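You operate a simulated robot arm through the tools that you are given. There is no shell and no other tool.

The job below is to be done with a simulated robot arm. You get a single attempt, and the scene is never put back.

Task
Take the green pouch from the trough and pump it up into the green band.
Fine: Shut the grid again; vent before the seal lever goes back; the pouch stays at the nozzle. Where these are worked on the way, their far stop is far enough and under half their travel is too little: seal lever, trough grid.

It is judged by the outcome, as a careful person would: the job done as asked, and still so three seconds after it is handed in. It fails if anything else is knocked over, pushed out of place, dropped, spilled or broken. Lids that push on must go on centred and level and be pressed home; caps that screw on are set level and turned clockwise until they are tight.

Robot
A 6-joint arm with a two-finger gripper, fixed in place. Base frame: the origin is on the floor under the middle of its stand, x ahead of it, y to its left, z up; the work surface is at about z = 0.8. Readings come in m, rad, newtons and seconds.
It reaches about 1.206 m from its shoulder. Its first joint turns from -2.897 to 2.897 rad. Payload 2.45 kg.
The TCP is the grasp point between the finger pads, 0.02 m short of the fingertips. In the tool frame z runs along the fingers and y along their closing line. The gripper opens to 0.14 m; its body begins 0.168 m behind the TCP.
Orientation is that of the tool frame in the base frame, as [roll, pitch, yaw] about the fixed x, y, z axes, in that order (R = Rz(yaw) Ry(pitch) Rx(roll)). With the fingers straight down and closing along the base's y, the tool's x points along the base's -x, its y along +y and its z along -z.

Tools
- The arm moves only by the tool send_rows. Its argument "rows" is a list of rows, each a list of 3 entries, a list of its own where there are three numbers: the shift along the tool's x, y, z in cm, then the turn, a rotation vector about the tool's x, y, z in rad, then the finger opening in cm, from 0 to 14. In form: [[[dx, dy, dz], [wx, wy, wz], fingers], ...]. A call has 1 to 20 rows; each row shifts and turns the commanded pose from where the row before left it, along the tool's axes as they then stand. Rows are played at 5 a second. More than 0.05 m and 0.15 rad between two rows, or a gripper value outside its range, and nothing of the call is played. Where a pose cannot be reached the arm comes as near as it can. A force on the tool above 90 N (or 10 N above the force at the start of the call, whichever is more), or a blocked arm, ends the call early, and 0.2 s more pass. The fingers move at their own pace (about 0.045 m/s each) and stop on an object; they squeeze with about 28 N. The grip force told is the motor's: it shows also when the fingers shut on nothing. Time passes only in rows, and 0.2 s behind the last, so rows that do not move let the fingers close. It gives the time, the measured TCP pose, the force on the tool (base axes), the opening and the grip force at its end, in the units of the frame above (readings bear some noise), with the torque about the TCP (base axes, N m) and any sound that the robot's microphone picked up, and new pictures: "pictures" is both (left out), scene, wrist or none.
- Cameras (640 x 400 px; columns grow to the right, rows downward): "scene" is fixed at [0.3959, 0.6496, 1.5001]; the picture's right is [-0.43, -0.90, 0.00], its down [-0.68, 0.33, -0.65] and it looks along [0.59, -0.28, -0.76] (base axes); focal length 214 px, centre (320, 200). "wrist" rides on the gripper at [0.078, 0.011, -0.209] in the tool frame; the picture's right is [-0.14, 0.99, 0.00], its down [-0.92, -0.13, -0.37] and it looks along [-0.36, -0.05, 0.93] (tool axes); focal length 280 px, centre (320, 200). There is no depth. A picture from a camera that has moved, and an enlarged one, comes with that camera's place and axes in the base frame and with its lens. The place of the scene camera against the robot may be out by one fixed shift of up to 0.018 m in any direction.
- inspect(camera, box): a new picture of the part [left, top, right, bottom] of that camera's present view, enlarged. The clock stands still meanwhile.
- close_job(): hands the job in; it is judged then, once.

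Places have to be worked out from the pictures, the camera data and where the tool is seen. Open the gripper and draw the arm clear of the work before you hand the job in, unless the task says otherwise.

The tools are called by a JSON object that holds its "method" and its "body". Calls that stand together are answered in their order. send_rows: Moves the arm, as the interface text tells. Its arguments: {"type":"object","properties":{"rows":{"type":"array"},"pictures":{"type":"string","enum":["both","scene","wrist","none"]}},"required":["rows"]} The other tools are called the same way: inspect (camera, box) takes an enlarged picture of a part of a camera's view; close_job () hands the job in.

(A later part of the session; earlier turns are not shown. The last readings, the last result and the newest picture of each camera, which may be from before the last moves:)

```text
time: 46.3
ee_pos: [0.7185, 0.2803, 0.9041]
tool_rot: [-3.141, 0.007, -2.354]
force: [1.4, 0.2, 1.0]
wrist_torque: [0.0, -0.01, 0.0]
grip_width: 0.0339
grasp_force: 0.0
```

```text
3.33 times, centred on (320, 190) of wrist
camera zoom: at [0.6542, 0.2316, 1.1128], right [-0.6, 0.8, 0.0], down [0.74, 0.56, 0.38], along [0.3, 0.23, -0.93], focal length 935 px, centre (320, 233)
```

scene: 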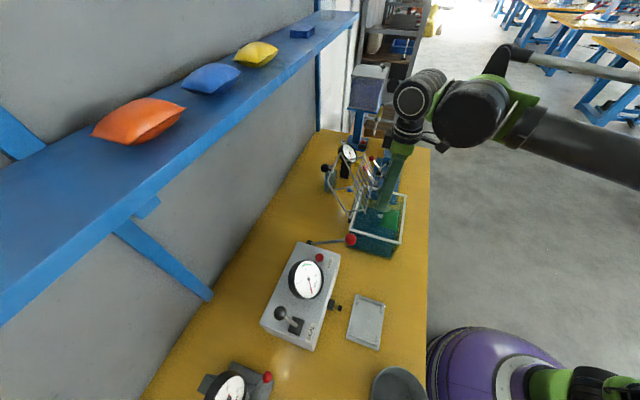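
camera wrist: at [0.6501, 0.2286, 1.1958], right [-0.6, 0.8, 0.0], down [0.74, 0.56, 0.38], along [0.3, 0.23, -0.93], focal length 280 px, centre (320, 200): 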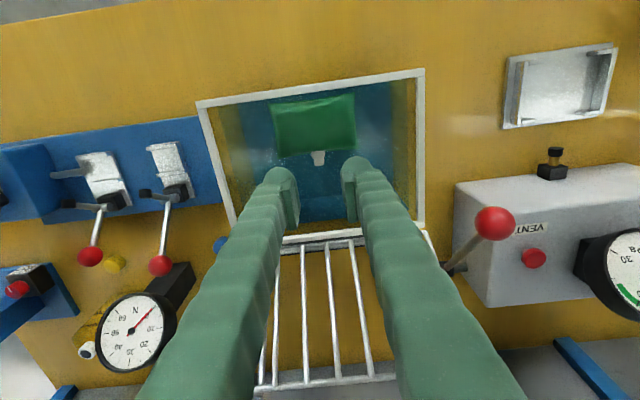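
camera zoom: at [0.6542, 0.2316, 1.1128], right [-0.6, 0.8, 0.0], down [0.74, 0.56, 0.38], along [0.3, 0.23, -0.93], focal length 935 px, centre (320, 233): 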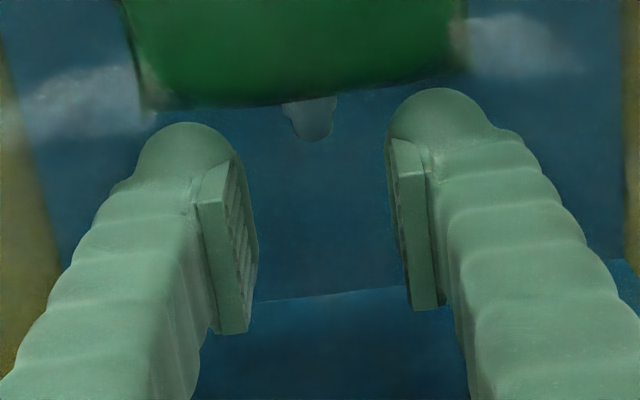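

The fingers are about 4.5 cm wide across, too wide to reach the spout without pressing on the pouch body. I change plan: rise, open wide, and grip the pouch by its two ends (86 mm apart along the bench), keeping the grip near the fingertips so it can go into the nest.

{"method": "send_rows", "body": {"rows": [[[-0.3, 0, -3], [0, 0, 0], 4], [[0, 0, -3], [0, 0, 0], 6], [[0, 0, -3], [0, 0, 0], 9], [[2.4, 0, 0], [0, 0, 0], 11.5], [[2.6, 0, 0], [0, 0, 0], 11.5], [[0, 0, 0], [0, 0, 0], 11.5], [[0, 0, 0], [0, 0, 0], 11.5]]}}

{"method": "inspect", "body": {"camera": "wrist", "box": [200, 100, 440, 260]}}

```text
time: 47.9
ee_pos: [0.6851, 0.2465, 0.9942]
tool_rot: [3.141, 0.007, -2.353]
force: [-0.5, 0.6, -0.4]
wrist_torque: [-0.03, 0.01, -0.02]
grip_width: 0.1151
grasp_force: 0.1
camera wrist: at [0.6206, 0.1978, 1.2039], right [-0.6, 0.8, 0.0], down [0.74, 0.56, 0.38], along [0.3, 0.23, -0.93], focal length 280 px, centre (320, 200)
```

scene: 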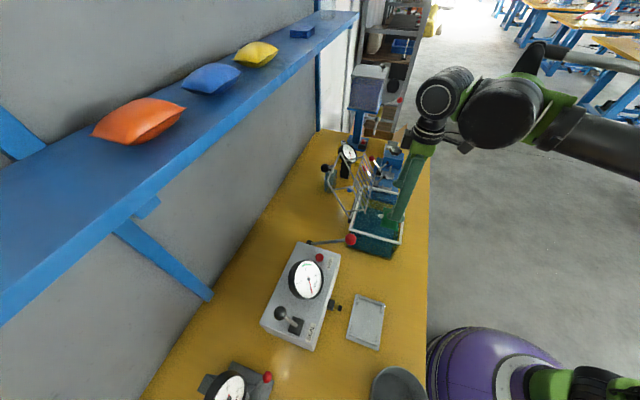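
wrist: 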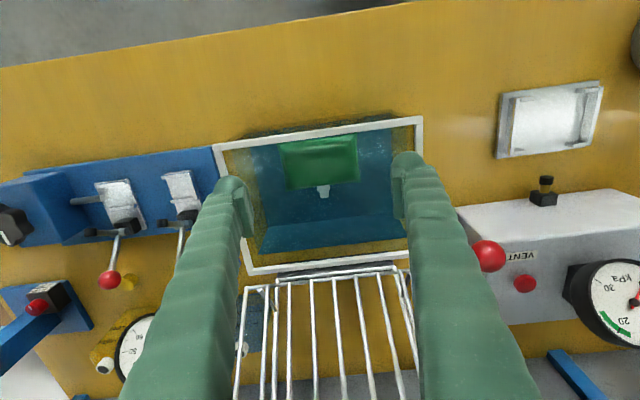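

```text
2.50 times, centred on (320, 180) of wrist
camera zoom: at [0.6206, 0.1978, 1.2039], right [-0.6, 0.8, 0.0], down [0.74, 0.56, 0.38], along [0.3, 0.23, -0.93], focal length 701 px, centre (320, 250)
```

zoom: 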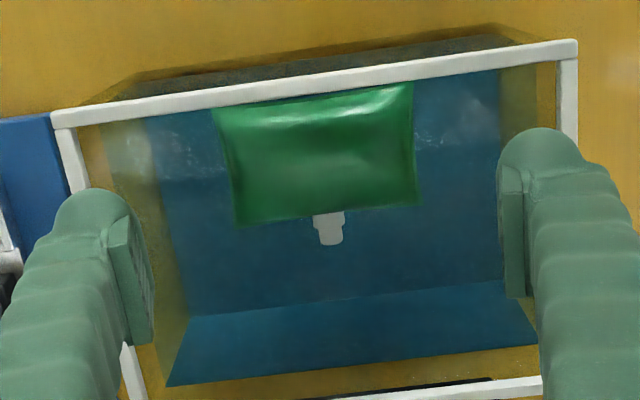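

The pouch is centred at e1≈0.309, e2≈0.657 and the TCP is right over it. I lower with the fingers straddling its ends.

{"method": "send_rows", "body": {"rows": [[[0.1, 0.14, 2.2], [0, 0, 0], 10.6], [[0, 0, 2.2], [0, 0, 0], 10.6], [[0, 0, 2.2], [0, 0, 0], 10.6], [[0, 0, 2.1], [0, 0, 0], 10.6], [[0, 0, 0], [0, 0, 0], 10.6]], "pictures": "none"}}

{"method": "inspect", "body": {"camera": "wrist", "box": [200, 80, 440, 260]}}

{"method": "inspect", "body": {"camera": "scene", "box": [340, 150, 430, 270]}}

```text
time: 49.1
ee_pos: [0.6838, 0.2477, 0.9051]
tool_rot: [-3.141, 0.006, -2.355]
force: [0.5, 0.2, -0.8]
wrist_torque: [0.0, 0.02, -0.01]
grip_width: 0.1062
grasp_force: 0.0
```

```text
2.22 times, centred on (320, 170) of wrist
camera zoom: at [0.6183, 0.1992, 1.1149], right [-0.6, 0.8, 0.0], down [0.74, 0.56, 0.38], along [0.3, 0.23, -0.93], focal length 623 px, centre (320, 267)
```

zoom: 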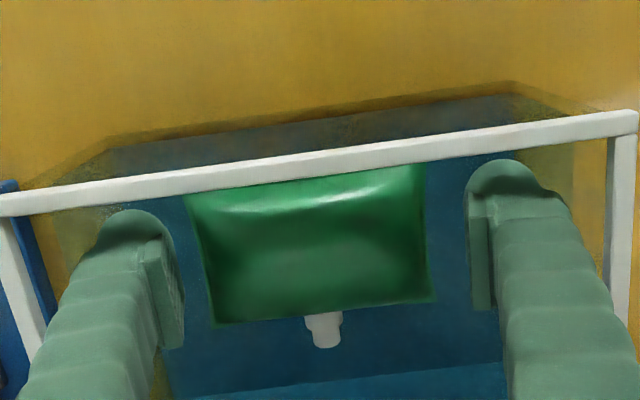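

```text
3.33 times, centred on (385, 210) of scene
camera zoom: at [0.3959, 0.6496, 1.5001], right [-0.43, -0.9, 0.0], down [-0.68, 0.33, -0.65], along [0.59, -0.28, -0.76], focal length 715 px, centre (103, 167)
```

zoom: 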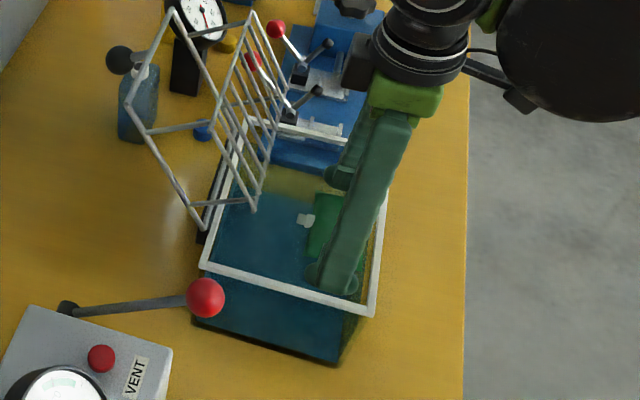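

The pouch floats level between the pads, its mid-plane about 9 mm below the TCP. I close gently to just under its width first.

{"method": "send_rows", "body": {"rows": [[[0, 0, 0], [0, 0, 0], 9], [[0, 0, 0], [0, 0, 0], 8.2], [[0, 0, 0], [0, 0, 0], 7.8], [[0, 0, 0], [0, 0, 0], 7.8]], "pictures": "none"}}

{"method": "inspect", "body": {"camera": "wrist", "box": [200, 80, 440, 260]}}

```text
time: 50.1
ee_pos: [0.6849, 0.2477, 0.9066]
tool_rot: [-3.14, 0.008, -2.354]
force: [1.2, 0.6, -0.7]
wrist_torque: [-0.04, 0.02, -0.03]
grip_width: 0.0894
grasp_force: 27.8
```

```text
2.22 times, centred on (320, 170) of wrist
camera zoom: at [0.6182, 0.1992, 1.1151], right [-0.6, 0.8, 0.0], down [0.74, 0.56, 0.38], along [0.3, 0.23, -0.93], focal length 623 px, centre (320, 267)
```

zoom: 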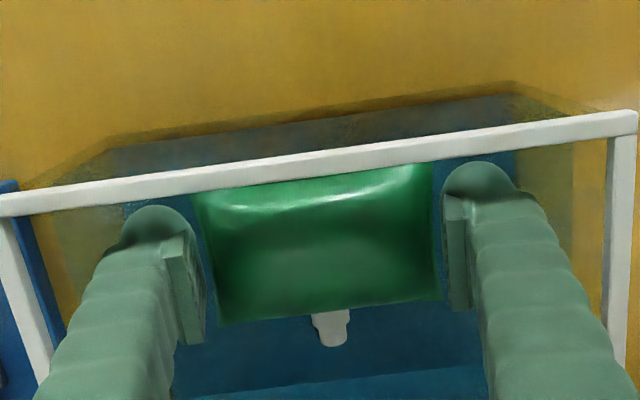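

The fingers stopped at 89 mm with 28 N on the pouch. I lift slowly and check that it comes along.

{"method": "send_rows", "body": {"rows": [[[0, 0, -1], [0, 0, 0], 7.8], [[0, 0, -1.5], [0, 0, 0], 7.8], [[0, 0, -2], [0, 0, 0], 7.8], [[0, 0, -2.5], [0, 0, 0], 7.8], [[0, 0, 0], [0, 0, 0], 7.8]]}}

{"method": "inspect", "body": {"camera": "wrist", "box": [200, 80, 440, 260]}}

```text
time: 51.3
ee_pos: [0.6833, 0.2481, 0.9773]
tool_rot: [-3.139, 0.008, -2.354]
force: [1.0, 0.1, -0.1]
wrist_torque: [-0.01, 0.01, -0.01]
grip_width: 0.0893
grasp_force: 28.4
camera wrist: at [0.6182, 0.1992, 1.1856], right [-0.6, 0.8, 0.0], down [0.74, 0.56, 0.38], along [0.3, 0.23, -0.93], focal length 280 px, centre (320, 200)
```

scene: 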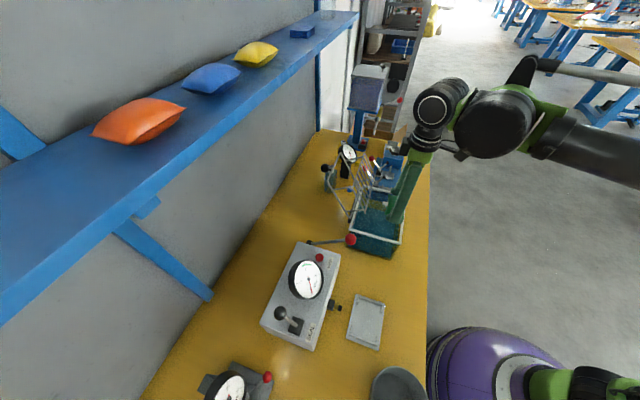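
wrist: 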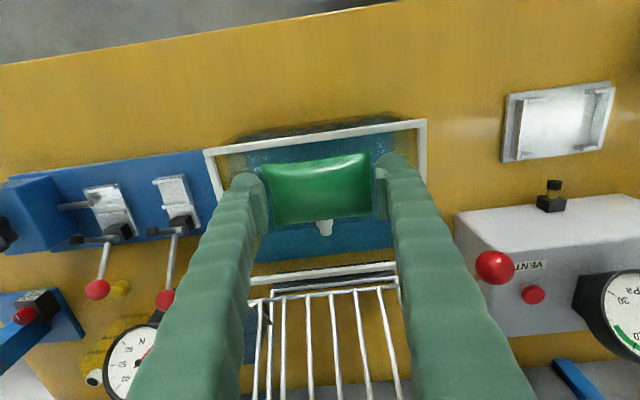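

```text
2.22 times, centred on (320, 170) of wrist
camera zoom: at [0.6182, 0.1992, 1.1856], right [-0.6, 0.8, 0.0], down [0.74, 0.56, 0.38], along [0.3, 0.23, -0.93], focal length 623 px, centre (320, 267)
```

zoom: 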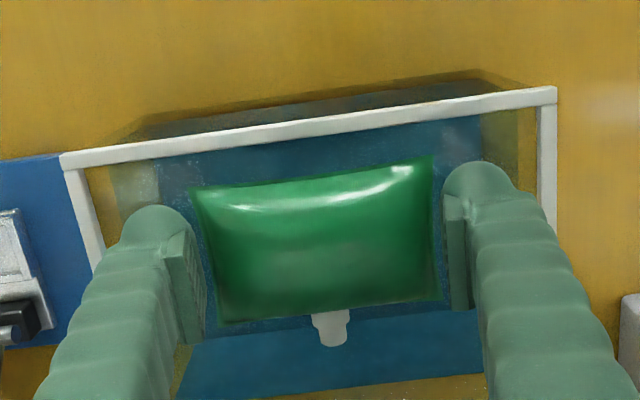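

The pouch is securely held. Before traversing I zoom on the tray from here to fix its position.

{"method": "inspect", "body": {"camera": "wrist", "box": [480, 60, 640, 220]}}

{"method": "inspect", "body": {"camera": "scene", "box": [335, 280, 395, 355]}}

```text
2.50 times, centred on (560, 140) of wrist
camera zoom: at [0.6182, 0.1992, 1.1856], right [-0.6, 0.8, 0.0], down [0.74, 0.56, 0.38], along [0.3, 0.23, -0.93], focal length 701 px, centre (-280, 350)
```

zoom: 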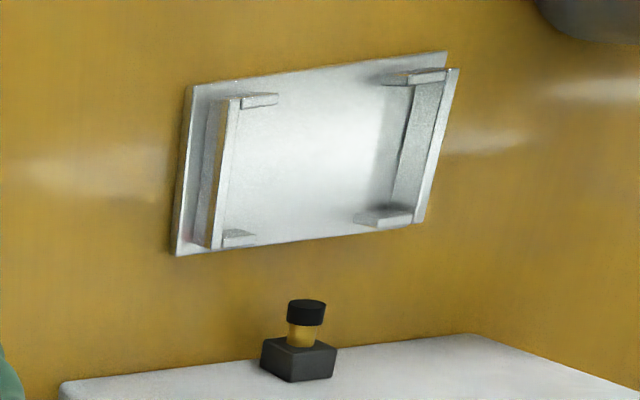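

```text
5.33 times, centred on (365, 318) of scene
camera zoom: at [0.3959, 0.6496, 1.5001], right [-0.43, -0.9, 0.0], down [-0.68, 0.33, -0.65], along [0.59, -0.28, -0.76], focal length 1144 px, centre (80, -427)
```

zoom: 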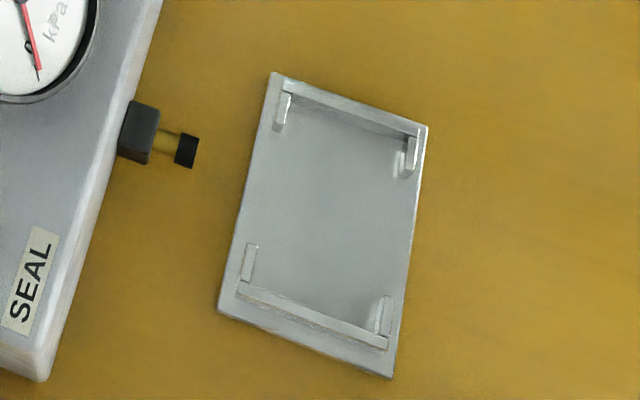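

The nest's end walls look about 1.5 cm tall. I zoom in further on its walls to get the inner gap and height.

{"method": "inspect", "body": {"camera": "wrist", "box": [515, 75, 605, 170]}}

{"method": "inspect", "body": {"camera": "scene", "box": [345, 290, 390, 350]}}

```text
4.21 times, centred on (560, 122) of wrist
camera zoom: at [0.6182, 0.1992, 1.1856], right [-0.6, 0.8, 0.0], down [0.74, 0.56, 0.38], along [0.3, 0.23, -0.93], focal length 1181 px, centre (-690, 526)
```

zoom: 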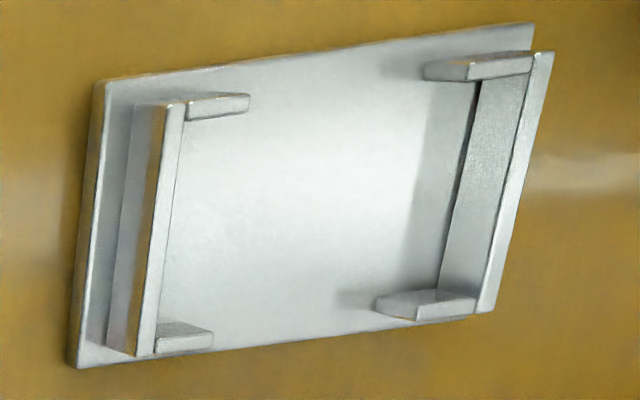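

```text
6.67 times, centred on (368, 320) of scene
camera zoom: at [0.3959, 0.6496, 1.5001], right [-0.43, -0.9, 0.0], down [-0.68, 0.33, -0.65], along [0.59, -0.28, -0.76], focal length 1430 px, centre (3, -600)
```

zoom: 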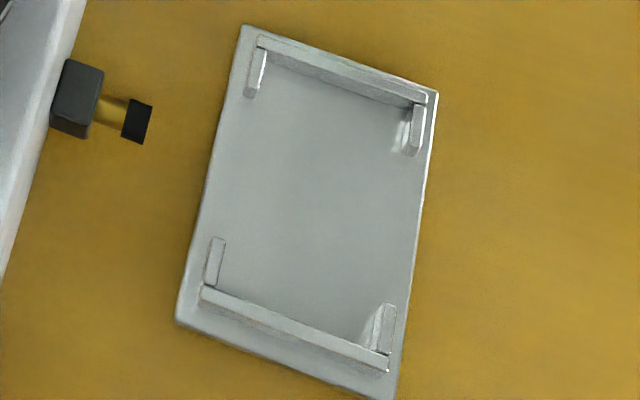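

The nest's inner gap is about 96 × 61 mm centred at e1≈−0.002, e2≈0.6635, walls up to z≈0.821; the pouch (89 × 55 mm) sits 2.5 mm robot-ward of the TCP. I raise and traverse to above the nest, TCP target (0.470,0.472).

{"method": "send_rows", "body": {"rows": [[[0, 0, -4], [0, 0, 0], 7.8], [[0, 0, -4], [0, 0, 0], 7.8], [[-0.1, 4.4, 0], [0, 0, 0], 7.8], [[-0.1, 4.4, 0], [0, 0, 0], 7.8], [[-0.1, 4.4, 0], [0, 0, 0], 7.8], [[-0.1, 4.4, 0], [0, 0, 0], 7.8], [[-0.1, 4.4, 0], [0, 0, 0], 7.8], [[-0.1, 4.4, 0], [0, 0, 0], 7.8], [[-0.1, 4.4, 0], [0, 0, 0], 7.8], [[0, 0, 0], [0, 0, 0], 7.8], [[0, 0, 0], [0, 0, 0], 7.8]]}}

{"method": "inspect", "body": {"camera": "wrist", "box": [200, 80, 440, 260]}}

```text
time: 53.7
ee_pos: [0.4697, 0.4707, 1.0568]
tool_rot: [-3.14, 0.007, -2.354]
force: [-0.1, -0.4, -0.5]
wrist_torque: [-0.01, 0.01, 0.03]
grip_width: 0.0895
grasp_force: 27.7
camera wrist: at [0.4055, 0.421, 1.265], right [-0.6, 0.8, 0.0], down [0.74, 0.56, 0.38], along [0.3, 0.23, -0.93], focal length 280 px, centre (320, 200)
```

scene: 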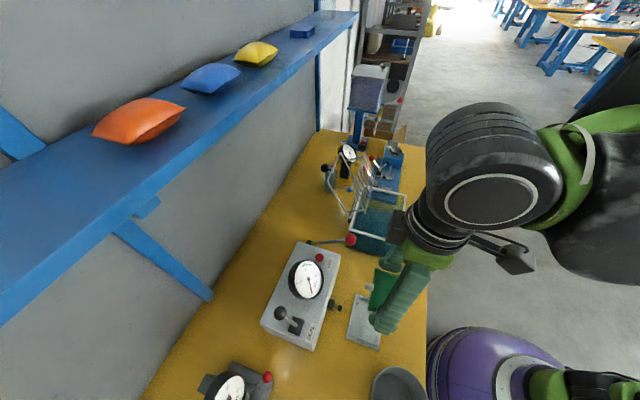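
wrist: 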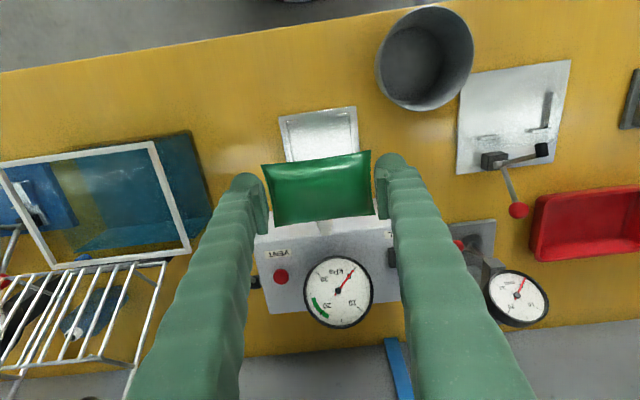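

```text
2.22 times, centred on (320, 170) of wrist
camera zoom: at [0.4055, 0.421, 1.265], right [-0.6, 0.8, 0.0], down [0.74, 0.56, 0.38], along [0.3, 0.23, -0.93], focal length 623 px, centre (320, 267)
```

zoom: 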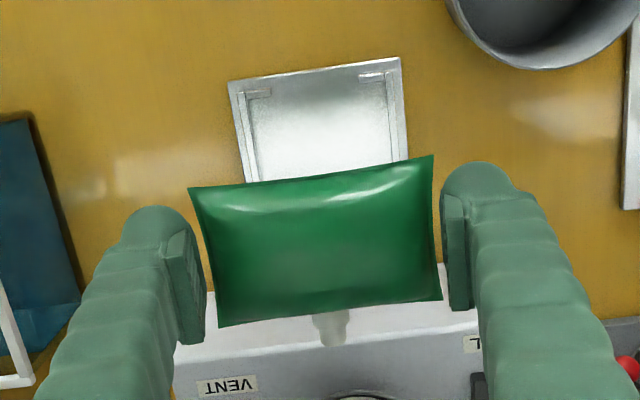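

The pouch is right above the nest (aligned within about 1 mm by my estimates). I lower most of the way and check in the scene view.

{"method": "send_rows", "body": {"rows": [[[0, 0.05, 4], [0, 0, 0], 7.8], [[0, 0, 4], [0, 0, 0], 7.8], [[0, 0, 4], [0, 0, 0], 7.8], [[0, 0, 4], [0, 0, 0], 7.8], [[0, 0, 2.5], [0, 0, 0], 7.8], [[0, 0, 1], [0, 0, 0], 7.8], [[0, 0, 0], [0, 0, 0], 7.8]]}}

{"method": "inspect", "body": {"camera": "scene", "box": [310, 260, 420, 370]}}

{"method": "inspect", "body": {"camera": "wrist", "box": [200, 80, 440, 260]}}

```text
time: 55.3
ee_pos: [0.4713, 0.4708, 0.8612]
tool_rot: [-3.14, 0.008, -2.356]
force: [0.3, 0.1, -0.4]
wrist_torque: [-0.01, -0.03, 0.02]
grip_width: 0.0891
grasp_force: 28.2
camera wrist: at [0.4058, 0.4224, 1.0703], right [-0.6, 0.8, 0.0], down [0.74, 0.56, 0.38], along [0.3, 0.23, -0.93], focal length 280 px, centre (320, 200)
```

scene: 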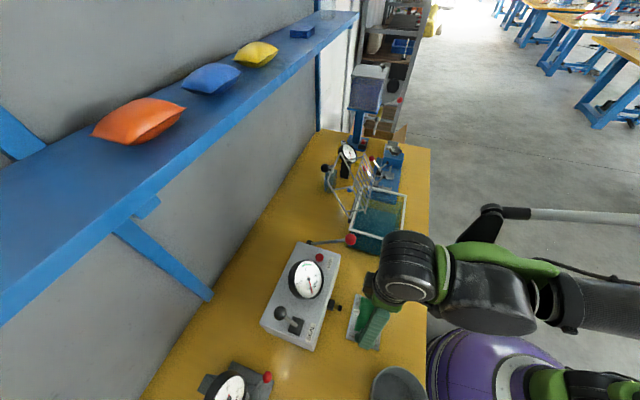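
wrist: 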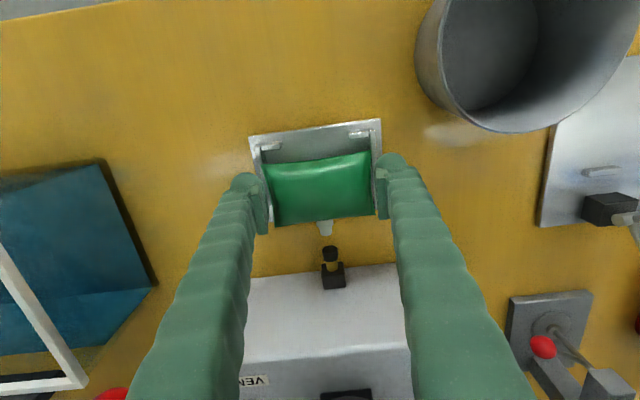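

```text
3.64 times, centred on (365, 315) of scene
camera zoom: at [0.3959, 0.6496, 1.5001], right [-0.43, -0.9, 0.0], down [-0.68, 0.33, -0.65], along [0.59, -0.28, -0.76], focal length 780 px, centre (156, -218)
```

zoom: 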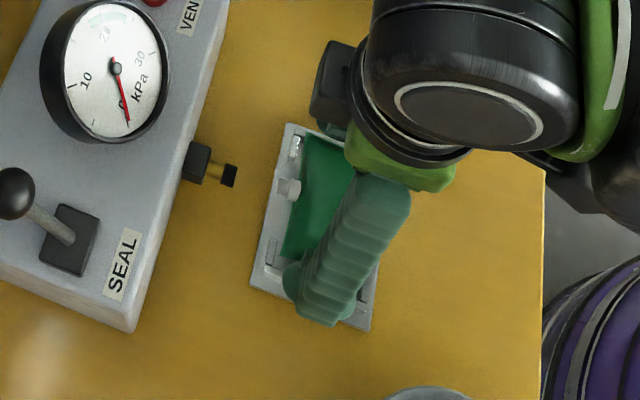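

```text
2.22 times, centred on (320, 170) of wrist
camera zoom: at [0.4058, 0.4224, 1.0703], right [-0.6, 0.8, 0.0], down [0.74, 0.56, 0.38], along [0.3, 0.23, -0.93], focal length 623 px, centre (320, 267)
```

zoom: 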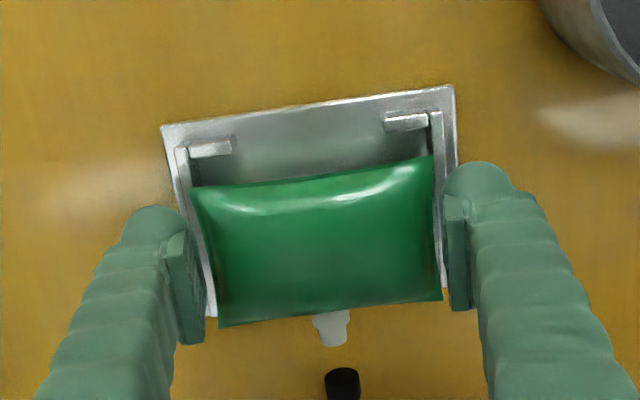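

Pouch and nest line up within about 1.5 mm. I lower to just above the nest walls with a tiny correction.

{"method": "send_rows", "body": {"rows": [[[0.1, 0.12, 0.7], [0, 0, 0], 7.8], [[0, 0, 0.7], [0, 0, 0], 7.8], [[0, 0, 0], [0, 0, 0], 7.8]], "pictures": "none"}}

{"method": "inspect", "body": {"camera": "scene", "box": [330, 275, 400, 360]}}

{"method": "inspect", "body": {"camera": "wrist", "box": [220, 100, 420, 260]}}

```text
time: 56.1
ee_pos: [0.4698, 0.4709, 0.8473]
tool_rot: [-3.139, 0.006, -2.354]
force: [0.3, -0.1, -1.3]
wrist_torque: [-0.02, 0.03, 0.01]
grip_width: 0.0892
grasp_force: 28.0
```

```text
4.71 times, centred on (365, 318) of scene
camera zoom: at [0.3959, 0.6496, 1.5001], right [-0.43, -0.9, 0.0], down [-0.68, 0.33, -0.65], along [0.59, -0.28, -0.76], focal length 1009 px, centre (108, -353)
```

zoom: 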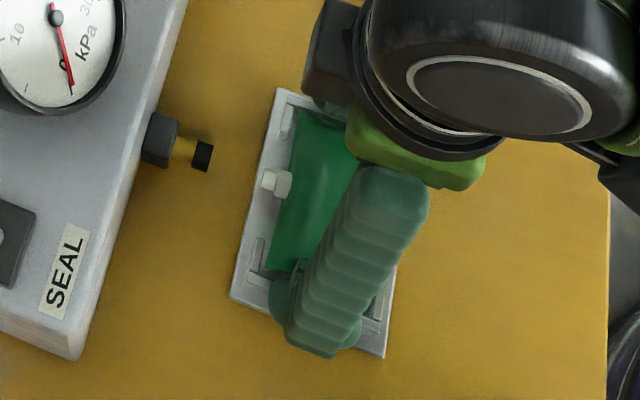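

```text
2.50 times, centred on (320, 180) of wrist
camera zoom: at [0.4049, 0.423, 1.0559], right [-0.6, 0.8, 0.0], down [0.74, 0.56, 0.38], along [0.3, 0.23, -0.93], focal length 701 px, centre (320, 250)
```

zoom: 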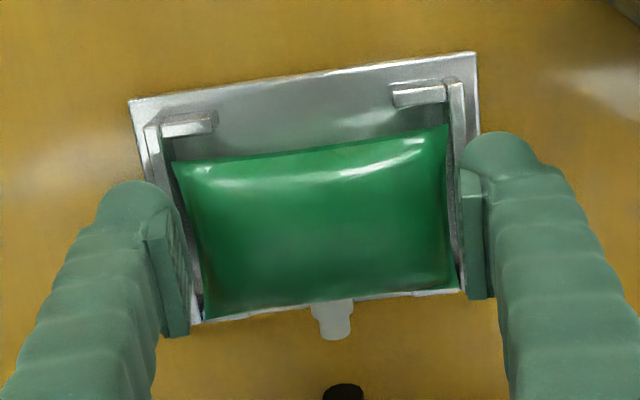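

Well aligned; the spout points at the nozzle. I go 3 mm lower and open the fingers gently to let the pouch settle into the nest.

{"method": "send_rows", "body": {"rows": [[[0, 0, 0.35], [0, 0, 0], 7.8], [[0, 0, 0], [0, 0, 0], 9.2], [[0, 0, 0], [0, 0, 0], 9.8], [[0, 0, 0], [0, 0, 0], 10.2], [[0, 0, 0], [0, 0, 0], 10.2]], "pictures": "none"}}

{"method": "inspect", "body": {"camera": "wrist", "box": [220, 100, 420, 260]}}

{"method": "inspect", "body": {"camera": "scene", "box": [330, 275, 400, 360]}}

```text
time: 57.3
ee_pos: [0.4702, 0.4726, 0.844]
tool_rot: [-3.14, 0.006, -2.354]
force: [0.5, -0.2, -0.5]
wrist_torque: [0.0, 0.0, 0.01]
grip_width: 0.1022
grasp_force: 0.0
```

```text
2.50 times, centred on (320, 180) of wrist
camera zoom: at [0.4051, 0.4228, 1.0529], right [-0.6, 0.8, 0.0], down [0.74, 0.56, 0.38], along [0.3, 0.23, -0.93], focal length 701 px, centre (320, 250)
```

zoom: 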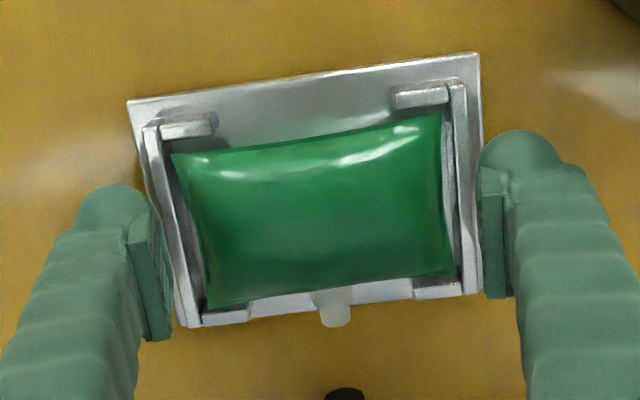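

```text
4.71 times, centred on (365, 318) of scene
camera zoom: at [0.3959, 0.6496, 1.5001], right [-0.43, -0.9, 0.0], down [-0.68, 0.33, -0.65], along [0.59, -0.28, -0.76], focal length 1009 px, centre (108, -353)
```

zoom: 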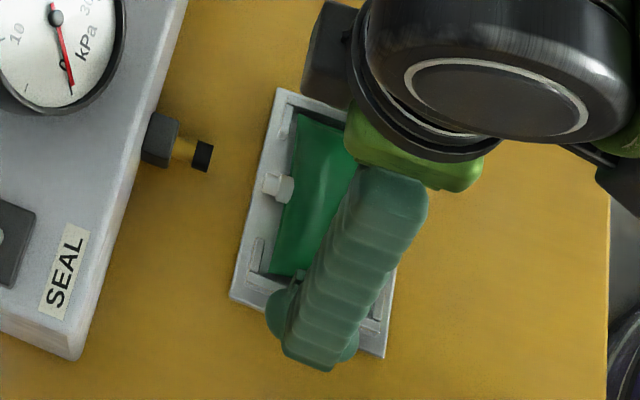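

The pouch has settled into the nest with its spout toward the nozzle. I rise straight up and check it, then go back to shut the grid.

{"method": "send_rows", "body": {"rows": [[[0, 0, -1.5], [0, 0, 0], 10.4], [[0, 0, -3], [0, 0, 0], 10.4], [[0, 0, -4], [0, 0, 0], 10.4], [[0, 0, -4], [0, 0, 0], 10.4], [[0, 0, -4], [0, 0, 0], 10.4], [[0, 0, -4], [0, 0, 0], 10.4], [[0, 0, -4], [0, 0, 0], 10.4], [[0, 0, 0], [0, 0, 0], 10.4]]}}

{"method": "inspect", "body": {"camera": "wrist", "box": [240, 70, 400, 200]}}

{"method": "inspect", "body": {"camera": "scene", "box": [310, 260, 400, 360]}}

```text
time: 59.1
ee_pos: [0.4706, 0.4723, 1.0877]
tool_rot: [-3.139, 0.007, -2.356]
force: [-0.3, 0.4, 0.7]
wrist_torque: [0.0, -0.01, 0.0]
grip_width: 0.1038
grasp_force: 0.0
camera wrist: at [0.4049, 0.4244, 1.2959], right [-0.6, 0.8, 0.0], down [0.74, 0.56, 0.38], along [0.3, 0.23, -0.93], focal length 280 px, centre (320, 200)
```

scene: 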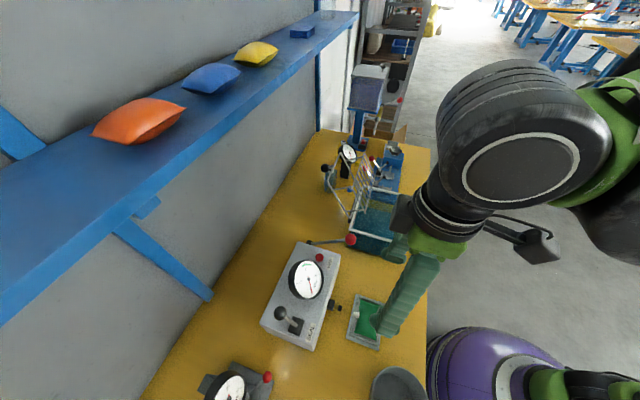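
wrist: 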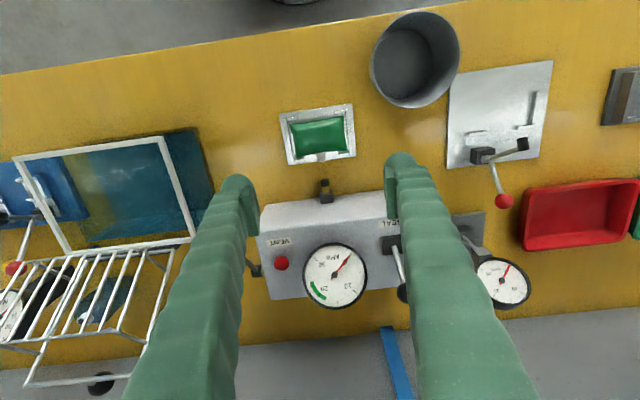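

```text
3.08 times, centred on (320, 135) of wrist
camera zoom: at [0.4049, 0.4244, 1.2959], right [-0.6, 0.8, 0.0], down [0.74, 0.56, 0.38], along [0.3, 0.23, -0.93], focal length 863 px, centre (320, 400)
```

zoom: 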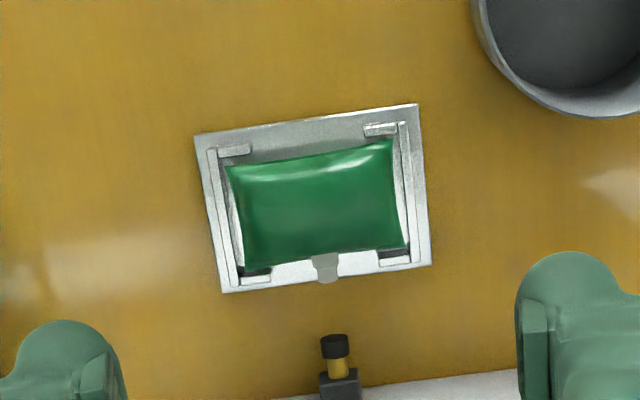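

```text
4.00 times, centred on (355, 310) of scene
camera zoom: at [0.3959, 0.6496, 1.5001], right [-0.43, -0.9, 0.0], down [-0.68, 0.33, -0.65], along [0.59, -0.28, -0.76], focal length 858 px, centre (180, -240)
```

zoom: 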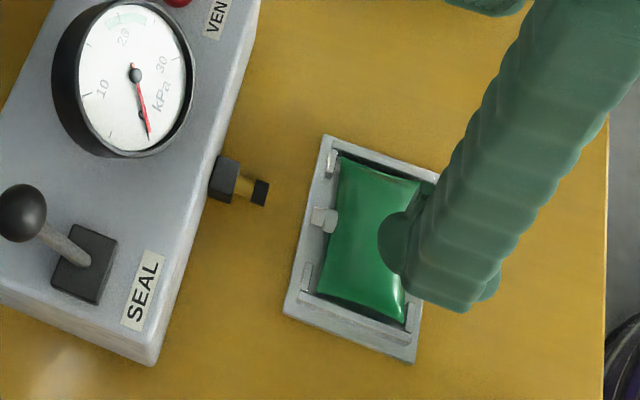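

The pouch sits properly in the nest, its spout in line with the nozzle. I now traverse back in front of the trough, at z≈1.11, staying on the robot side of the open grid.

{"method": "send_rows", "body": {"rows": [[[0, -4.44, -0.35], [0, 0, 0], 9], [[0, -4.44, -0.35], [0, 0, 0], 8], [[0, -4.44, -0.35], [0, 0, 0], 7], [[0, -4.44, -0.35], [0, 0, 0], 6], [[0, -4.44, -0.35], [0, 0, 0], 5], [[0, -4.44, -0.35], [0, 0, 0], 5], [[0, -4.44, -0.35], [0, 0, 0], 5], [[-4, 0, 0], [0, 0, 0], 5], [[-4, 0, 0], [0, 0, 0], 5], [[0, 0, 0], [0, 0, 0], 5]]}}

{"method": "inspect", "body": {"camera": "wrist", "box": [200, 120, 440, 330]}}

```text
time: 61.3
ee_pos: [0.7432, 0.306, 1.1147]
tool_rot: [-3.14, 0.006, -2.355]
force: [0.0, -0.5, -0.5]
wrist_torque: [0.03, -0.01, 0.01]
grip_width: 0.0501
grasp_force: 0.0
camera wrist: at [0.678, 0.2572, 1.3226], right [-0.6, 0.8, 0.0], down [0.74, 0.56, 0.38], along [0.3, 0.23, -0.93], focal length 280 px, centre (320, 200)
```

scene: 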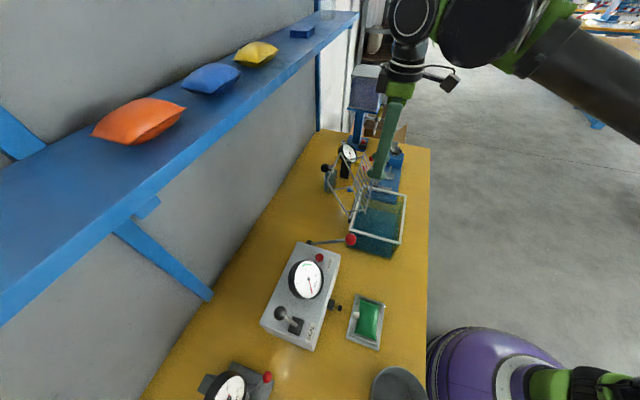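
wrist: 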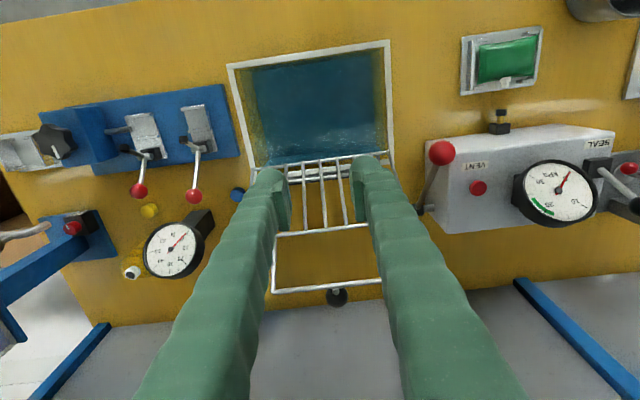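

```text
1.90 times, centred on (320, 225) of wrist
camera zoom: at [0.678, 0.2572, 1.3226], right [-0.6, 0.8, 0.0], down [0.74, 0.56, 0.38], along [0.3, 0.23, -0.93], focal length 534 px, centre (320, 152)
```

zoom: 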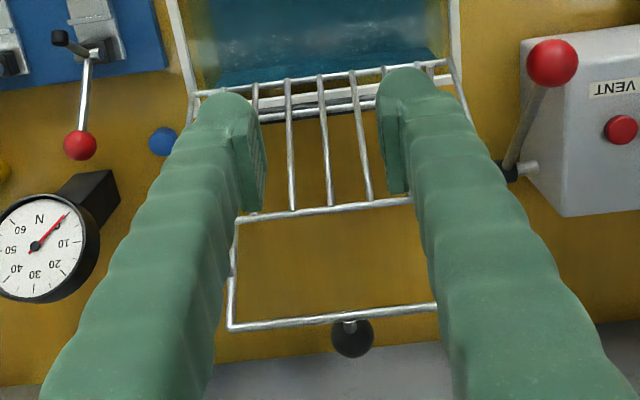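

The knob is at about (0.853,0.415,1.054). I move above it at constant height, then down around it with open fingers.

{"method": "send_rows", "body": {"rows": [[[-3.9, 0, 0], [0, 0, 0], 5], [[-3.9, 0, 0], [0, 0, 0], 5], [[-3.9, -0.1, 0.1], [0, 0, 0], 5], [[-3.8, 0, 0.2], [0, 0, 0], 5], [[0, 0, 0], [0, 0, 0], 5]]}}

{"method": "inspect", "body": {"camera": "wrist", "box": [220, 100, 420, 260]}}

```text
time: 62.5
ee_pos: [0.8548, 0.4157, 1.1138]
tool_rot: [-3.138, 0.006, -2.355]
force: [0.0, -1.0, 0.5]
wrist_torque: [-0.05, 0.0, 0.02]
grip_width: 0.0502
grasp_force: 0.0
camera wrist: at [0.79, 0.3671, 1.3229], right [-0.6, 0.8, 0.0], down [0.74, 0.56, 0.38], along [0.3, 0.23, -0.93], focal length 280 px, centre (320, 200)
```

scene: 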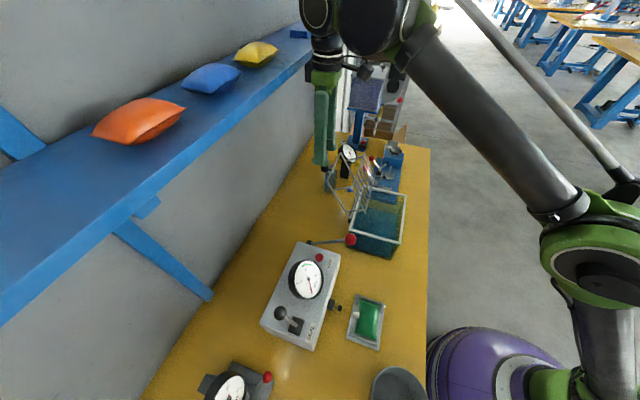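
wrist: 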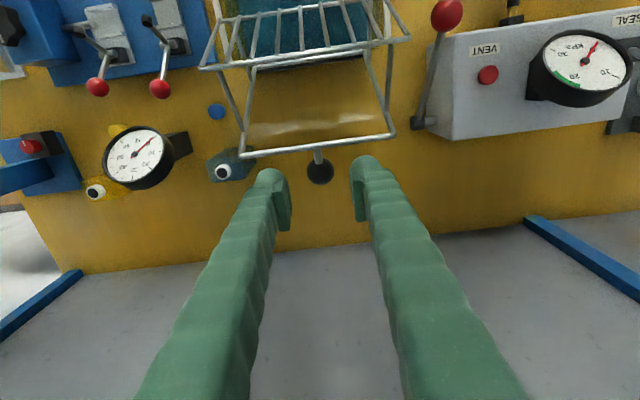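

```text
2.50 times, centred on (320, 180) of wrist
camera zoom: at [0.79, 0.3671, 1.3229], right [-0.6, 0.8, 0.0], down [0.74, 0.56, 0.38], along [0.3, 0.23, -0.93], focal length 701 px, centre (320, 250)
```

zoom: 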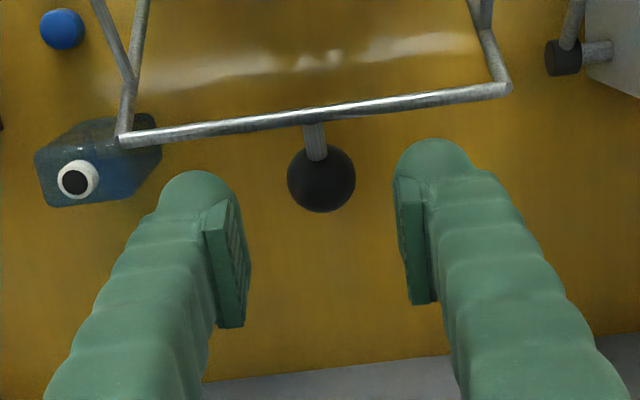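

The knob is centred between the fingers, 4 mm robot-ward. I nudge and descend around it, then close.

{"method": "send_rows", "body": {"rows": [[[0.2, 0.08, 1.5], [0, 0, 0], 5], [[0, 0, 2], [0, 0, 0], 5], [[0, 0, 2], [0, 0, 0], 5], [[0, 0, 0], [0, 0, 0], 5]], "pictures": "none"}}

{"method": "inspect", "body": {"camera": "wrist", "box": [220, 100, 420, 260]}}

```text
time: 63.5
ee_pos: [0.8541, 0.4148, 1.0581]
tool_rot: [-3.14, 0.008, -2.354]
force: [-0.5, -0.1, 0.2]
wrist_torque: [0.02, 0.02, -0.05]
grip_width: 0.0501
grasp_force: 0.1
```

```text
2.50 times, centred on (320, 180) of wrist
camera zoom: at [0.7903, 0.3658, 1.2668], right [-0.6, 0.8, 0.0], down [0.74, 0.56, 0.38], along [0.3, 0.23, -0.93], focal length 701 px, centre (320, 250)
```

zoom: 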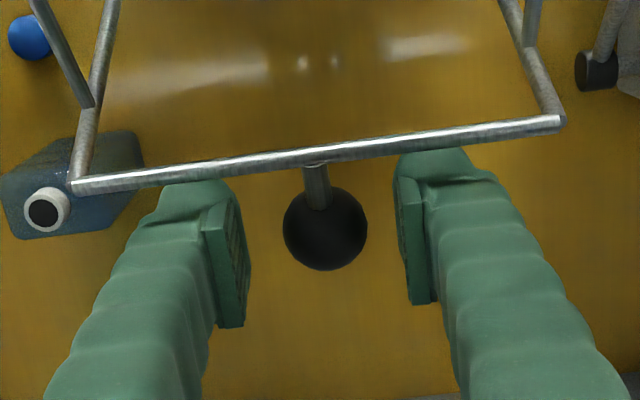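

The ball is between the pads. I close on it and read the forces before starting the closing arc.

{"method": "send_rows", "body": {"rows": [[[0, 0.15, 0], [0, 0, 0], 3], [[0, 0, 0], [0, 0, 0], 0], [[0, 0, 0], [0, 0, 0], 0], [[0, 0, 0], [0, 0, 0], 0]], "pictures": "none"}}

{"method": "inspect", "body": {"camera": "wrist", "box": [220, 100, 420, 260]}}

```text
time: 64.5
ee_pos: [0.8536, 0.4154, 1.0575]
tool_rot: [-3.138, 0.008, -2.354]
force: [5.5, -1.6, 0.8]
wrist_torque: [0.07, -0.17, 0.03]
grip_width: 0.0256
grasp_force: 45.4
```

```text
2.50 times, centred on (320, 180) of wrist
camera zoom: at [0.7887, 0.3669, 1.2664], right [-0.6, 0.8, 0.0], down [0.74, 0.56, 0.38], along [0.3, 0.23, -0.93], focal length 701 px, centre (320, 250)
```

zoom: 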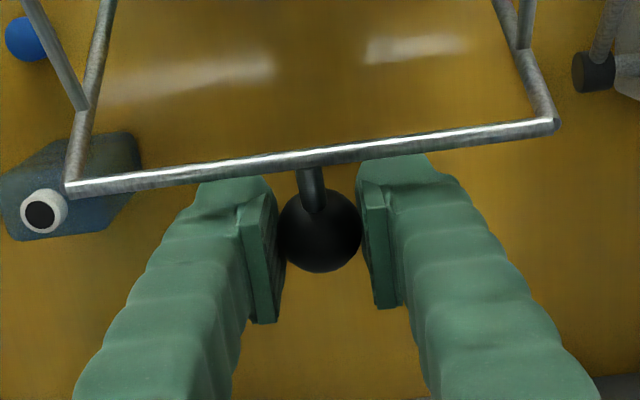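

Held at 25.6 mm with little load. I start closing along the arc (hinge centre about e2=0.784, z=0.918, radius 0.179), three 5° steps first.

{"method": "send_rows", "body": {"rows": [[[1.2, 0, -0.9], [0, 0, 0], 0], [[1.33, 0, -0.8], [0, 0, 0], 0], [[1.4, 0, -0.67], [0, 0, 0], 0], [[0, 0, 0], [0, 0, 0], 0]], "pictures": "wrist"}}

```text
time: 65.5
ee_pos: [0.8255, 0.387, 1.0802]
tool_rot: [-3.141, 0.007, -2.355]
force: [11.3, -9.3, -9.3]
wrist_torque: [0.52, -0.59, 0.0]
grip_width: 0.0242
grasp_force: 45.0
camera wrist: at [0.7598, 0.3379, 1.29], right [-0.6, 0.8, 0.0], down [0.74, 0.56, 0.38], along [0.3, 0.23, -0.93], focal length 280 px, centre (320, 200)
```

wrist: 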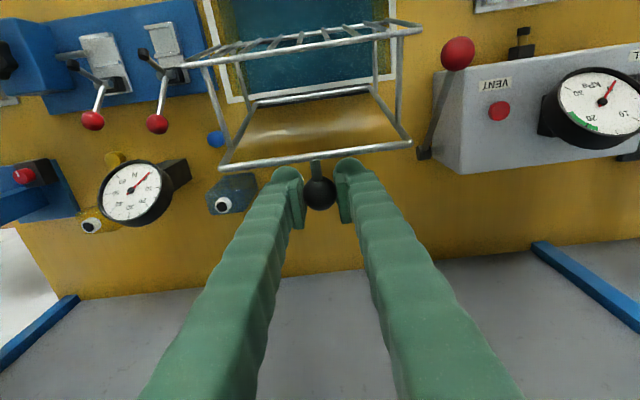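

The grid follows with light load. I continue the arc through vertical.

{"method": "send_rows", "body": {"rows": [[[1.45, -0.1, -0.5], [0, 0, 0], 0], [[1.5, 0, -0.4], [0, 0, 0], 0], [[1.53, 0, -0.27], [0, 0, 0], 0], [[1.55, 0, -0.15], [0, 0, 0], 0], [[0, 0, 0], [0, 0, 0], 0]], "pictures": "none"}}

```text
time: 66.7
ee_pos: [0.7821, 0.3441, 1.0929]
tool_rot: [-3.138, 0.006, -2.356]
force: [8.6, -2.5, 2.9]
wrist_torque: [0.76, -0.77, 0.04]
grip_width: 0.0232
grasp_force: 45.0
```

Near vertical with little load. I continue down the robot side of the arc.

{"method": "send_rows", "body": {"rows": [[[1.56, 0, -0.04], [0, 0, 0], 0], [[1.56, 0, 0.1], [0, 0, 0], 0], [[1.55, 0, 0.23], [0, 0, 0], 0], [[1.51, 0, 0.36], [0, 0, 0], 0], [[0, 0, 0], [0, 0, 0], 0]], "pictures": "wrist"}}

```text
time: 67.9
ee_pos: [0.7395, 0.3015, 1.0858]
tool_rot: [-3.139, 0.006, -2.354]
force: [6.1, -0.2, -3.4]
wrist_torque: [0.68, -0.66, 0.03]
grip_width: 0.0236
grasp_force: 44.7
camera wrist: at [0.6744, 0.2523, 1.2956], right [-0.61, 0.8, 0.0], down [0.74, 0.56, 0.38], along [0.3, 0.23, -0.93], focal length 280 px, centre (320, 200)
```

wrist: 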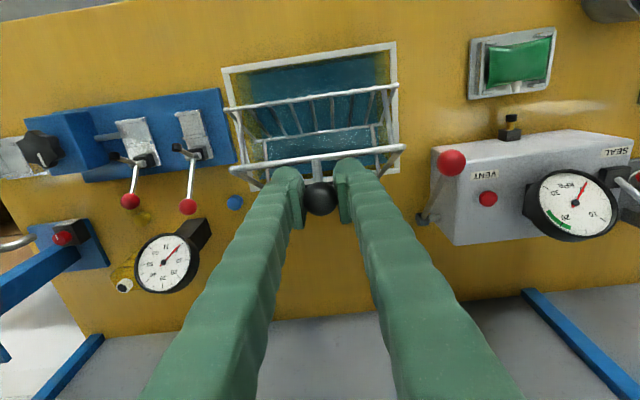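

Good tracking. I continue with the next five steps.

{"method": "send_rows", "body": {"rows": [[[1.48, 0, 0.5], [0, 0, 0], 0], [[1.44, 0, 0.62], [0, 0, 0], 0], [[1.37, 0, 0.75], [0, 0, 0], 0], [[1.3, 0, 0.86], [0, 0, 0], 0], [[1.22, 0, 0.97], [0, 0, 0], 0], [[0, 0, 0], [0, 0, 0], 0]], "pictures": "none"}}

```text
time: 69.3
ee_pos: [0.6908, 0.2537, 1.049]
tool_rot: [-3.141, 0.008, -2.354]
force: [8.8, 0.1, -0.8]
wrist_torque: [0.76, -0.8, -0.04]
grip_width: 0.0237
grasp_force: 44.8
```

Load stays small. I go on down to about 12° above shut.

{"method": "send_rows", "body": {"rows": [[[1.14, 0, 1.08], [0, 0, 0], 0], [[1.03, 0, 1.17], [0, 0, 0], 0], [[0.93, 0, 1.25], [0, 0, 0], 0], [[0.82, 0, 1.33], [0, 0, 0], 0], [[0, 0, 0], [0, 0, 0], 0]], "pictures": "wrist"}}

```text
time: 70.5
ee_pos: [0.6645, 0.2255, 1.0009]
tool_rot: [-3.139, 0.007, -2.355]
force: [13.8, 1.8, -2.0]
wrist_torque: [0.7, -0.68, -0.07]
grip_width: 0.0235
grasp_force: 44.9
camera wrist: at [0.5993, 0.1773, 1.2088], right [-0.6, 0.8, 0.0], down [0.74, 0.56, 0.38], along [0.3, 0.23, -0.93], focal length 280 px, centre (320, 200)
```

wrist: 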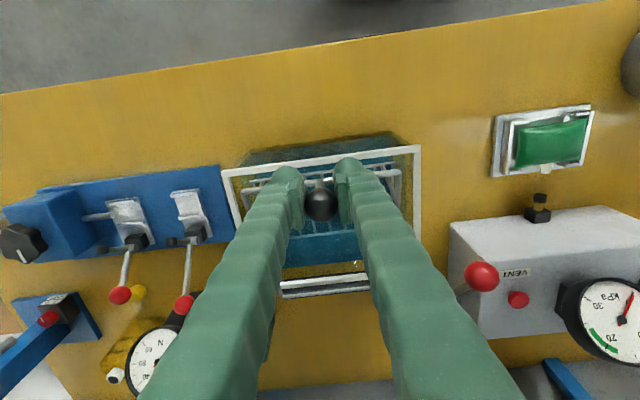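

Almost shut. I lower the last 3 cm gently and watch for it to seat.

{"method": "send_rows", "body": {"rows": [[[0.6, 0, 1.2], [0, 0, 0], 0], [[0.5, 0, 1.2], [0, 0, 0], 0], [[0.2, 0, 0.6], [0, 0, 0], 0], [[0.1, 0, 0.4], [0, 0, 0], 0], [[0, 0, 0], [0, 0, 0], 0]], "pictures": "wrist"}}

{"method": "inspect", "body": {"camera": "scene", "box": [335, 150, 435, 265]}}

```text
time: 71.7
ee_pos: [0.6533, 0.2154, 0.9656]
tool_rot: [-3.14, 0.006, -2.352]
force: [9.8, -3.5, 0.1]
wrist_torque: [0.51, -0.43, -0.1]
grip_width: 0.0235
grasp_force: 45.3
camera wrist: at [0.5889, 0.1669, 1.1747], right [-0.6, 0.8, 0.0], down [0.74, 0.56, 0.38], along [0.3, 0.23, -0.93], focal length 280 px, centre (320, 200)
```

wrist: 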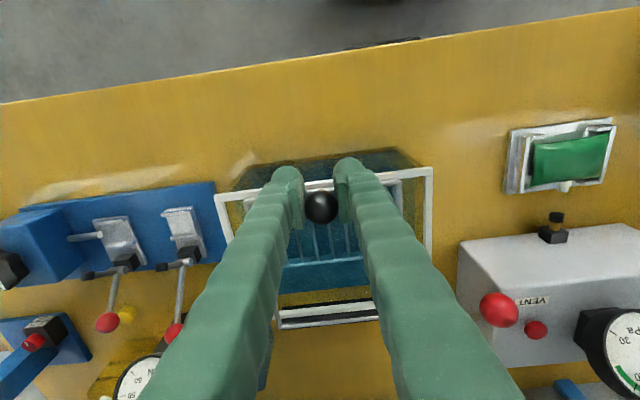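

```text
3.48 times, centred on (385, 208) of scene
camera zoom: at [0.3959, 0.6496, 1.5001], right [-0.43, -0.9, 0.0], down [-0.68, 0.33, -0.65], along [0.59, -0.28, -0.76], focal length 746 px, centre (94, 174)
```

zoom: 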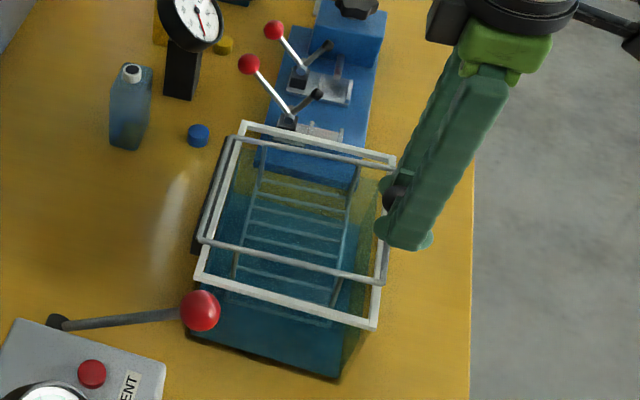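

It looks nearly seated; there's no reaction yet, so I press a few more millimetres to feel the stop.

{"method": "send_rows", "body": {"rows": [[[0, 0, 0.4], [0, 0, 0], 0], [[0, 0, 0.4], [0, 0, 0], 0], [[0, 0, 0], [0, 0, 0], 0]], "pictures": "none"}}

```text
time: 72.5
ee_pos: [0.6532, 0.2148, 0.9594]
tool_rot: [-3.14, 0.006, -2.353]
force: [-8.4, -13.8, 6.1]
wrist_torque: [0.62, -0.61, -0.06]
grip_width: 0.0231
grasp_force: 45.1
```

{"method": "inspect", "body": {"camera": "wrist", "box": [220, 130, 420, 255]}}

{"method": "inspect", "body": {"camera": "scene", "box": [335, 150, 435, 265]}}

```text
3.20 times, centred on (320, 192) of wrist
camera zoom: at [0.5878, 0.1658, 1.1671], right [-0.6, 0.8, 0.0], down [0.74, 0.56, 0.38], along [0.3, 0.23, -0.93], focal length 897 px, centre (320, 224)
```

zoom: 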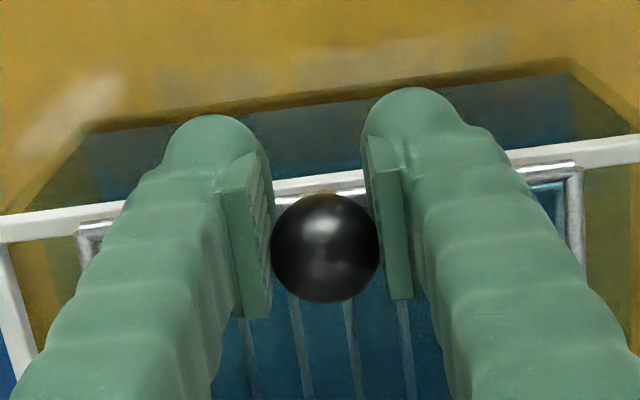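

```text
3.48 times, centred on (385, 208) of scene
camera zoom: at [0.3959, 0.6496, 1.5001], right [-0.43, -0.9, 0.0], down [-0.68, 0.33, -0.65], along [0.59, -0.28, -0.76], focal length 746 px, centre (94, 174)
```

zoom: 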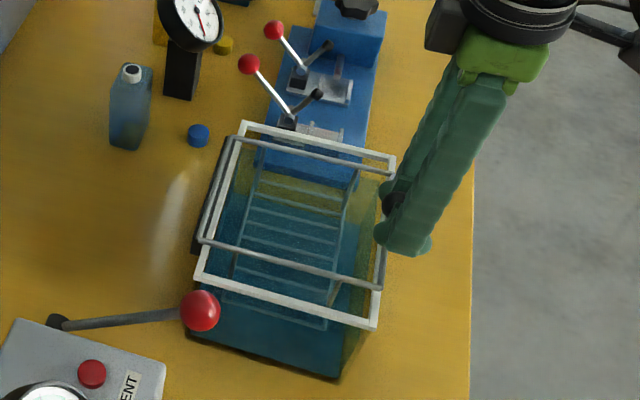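

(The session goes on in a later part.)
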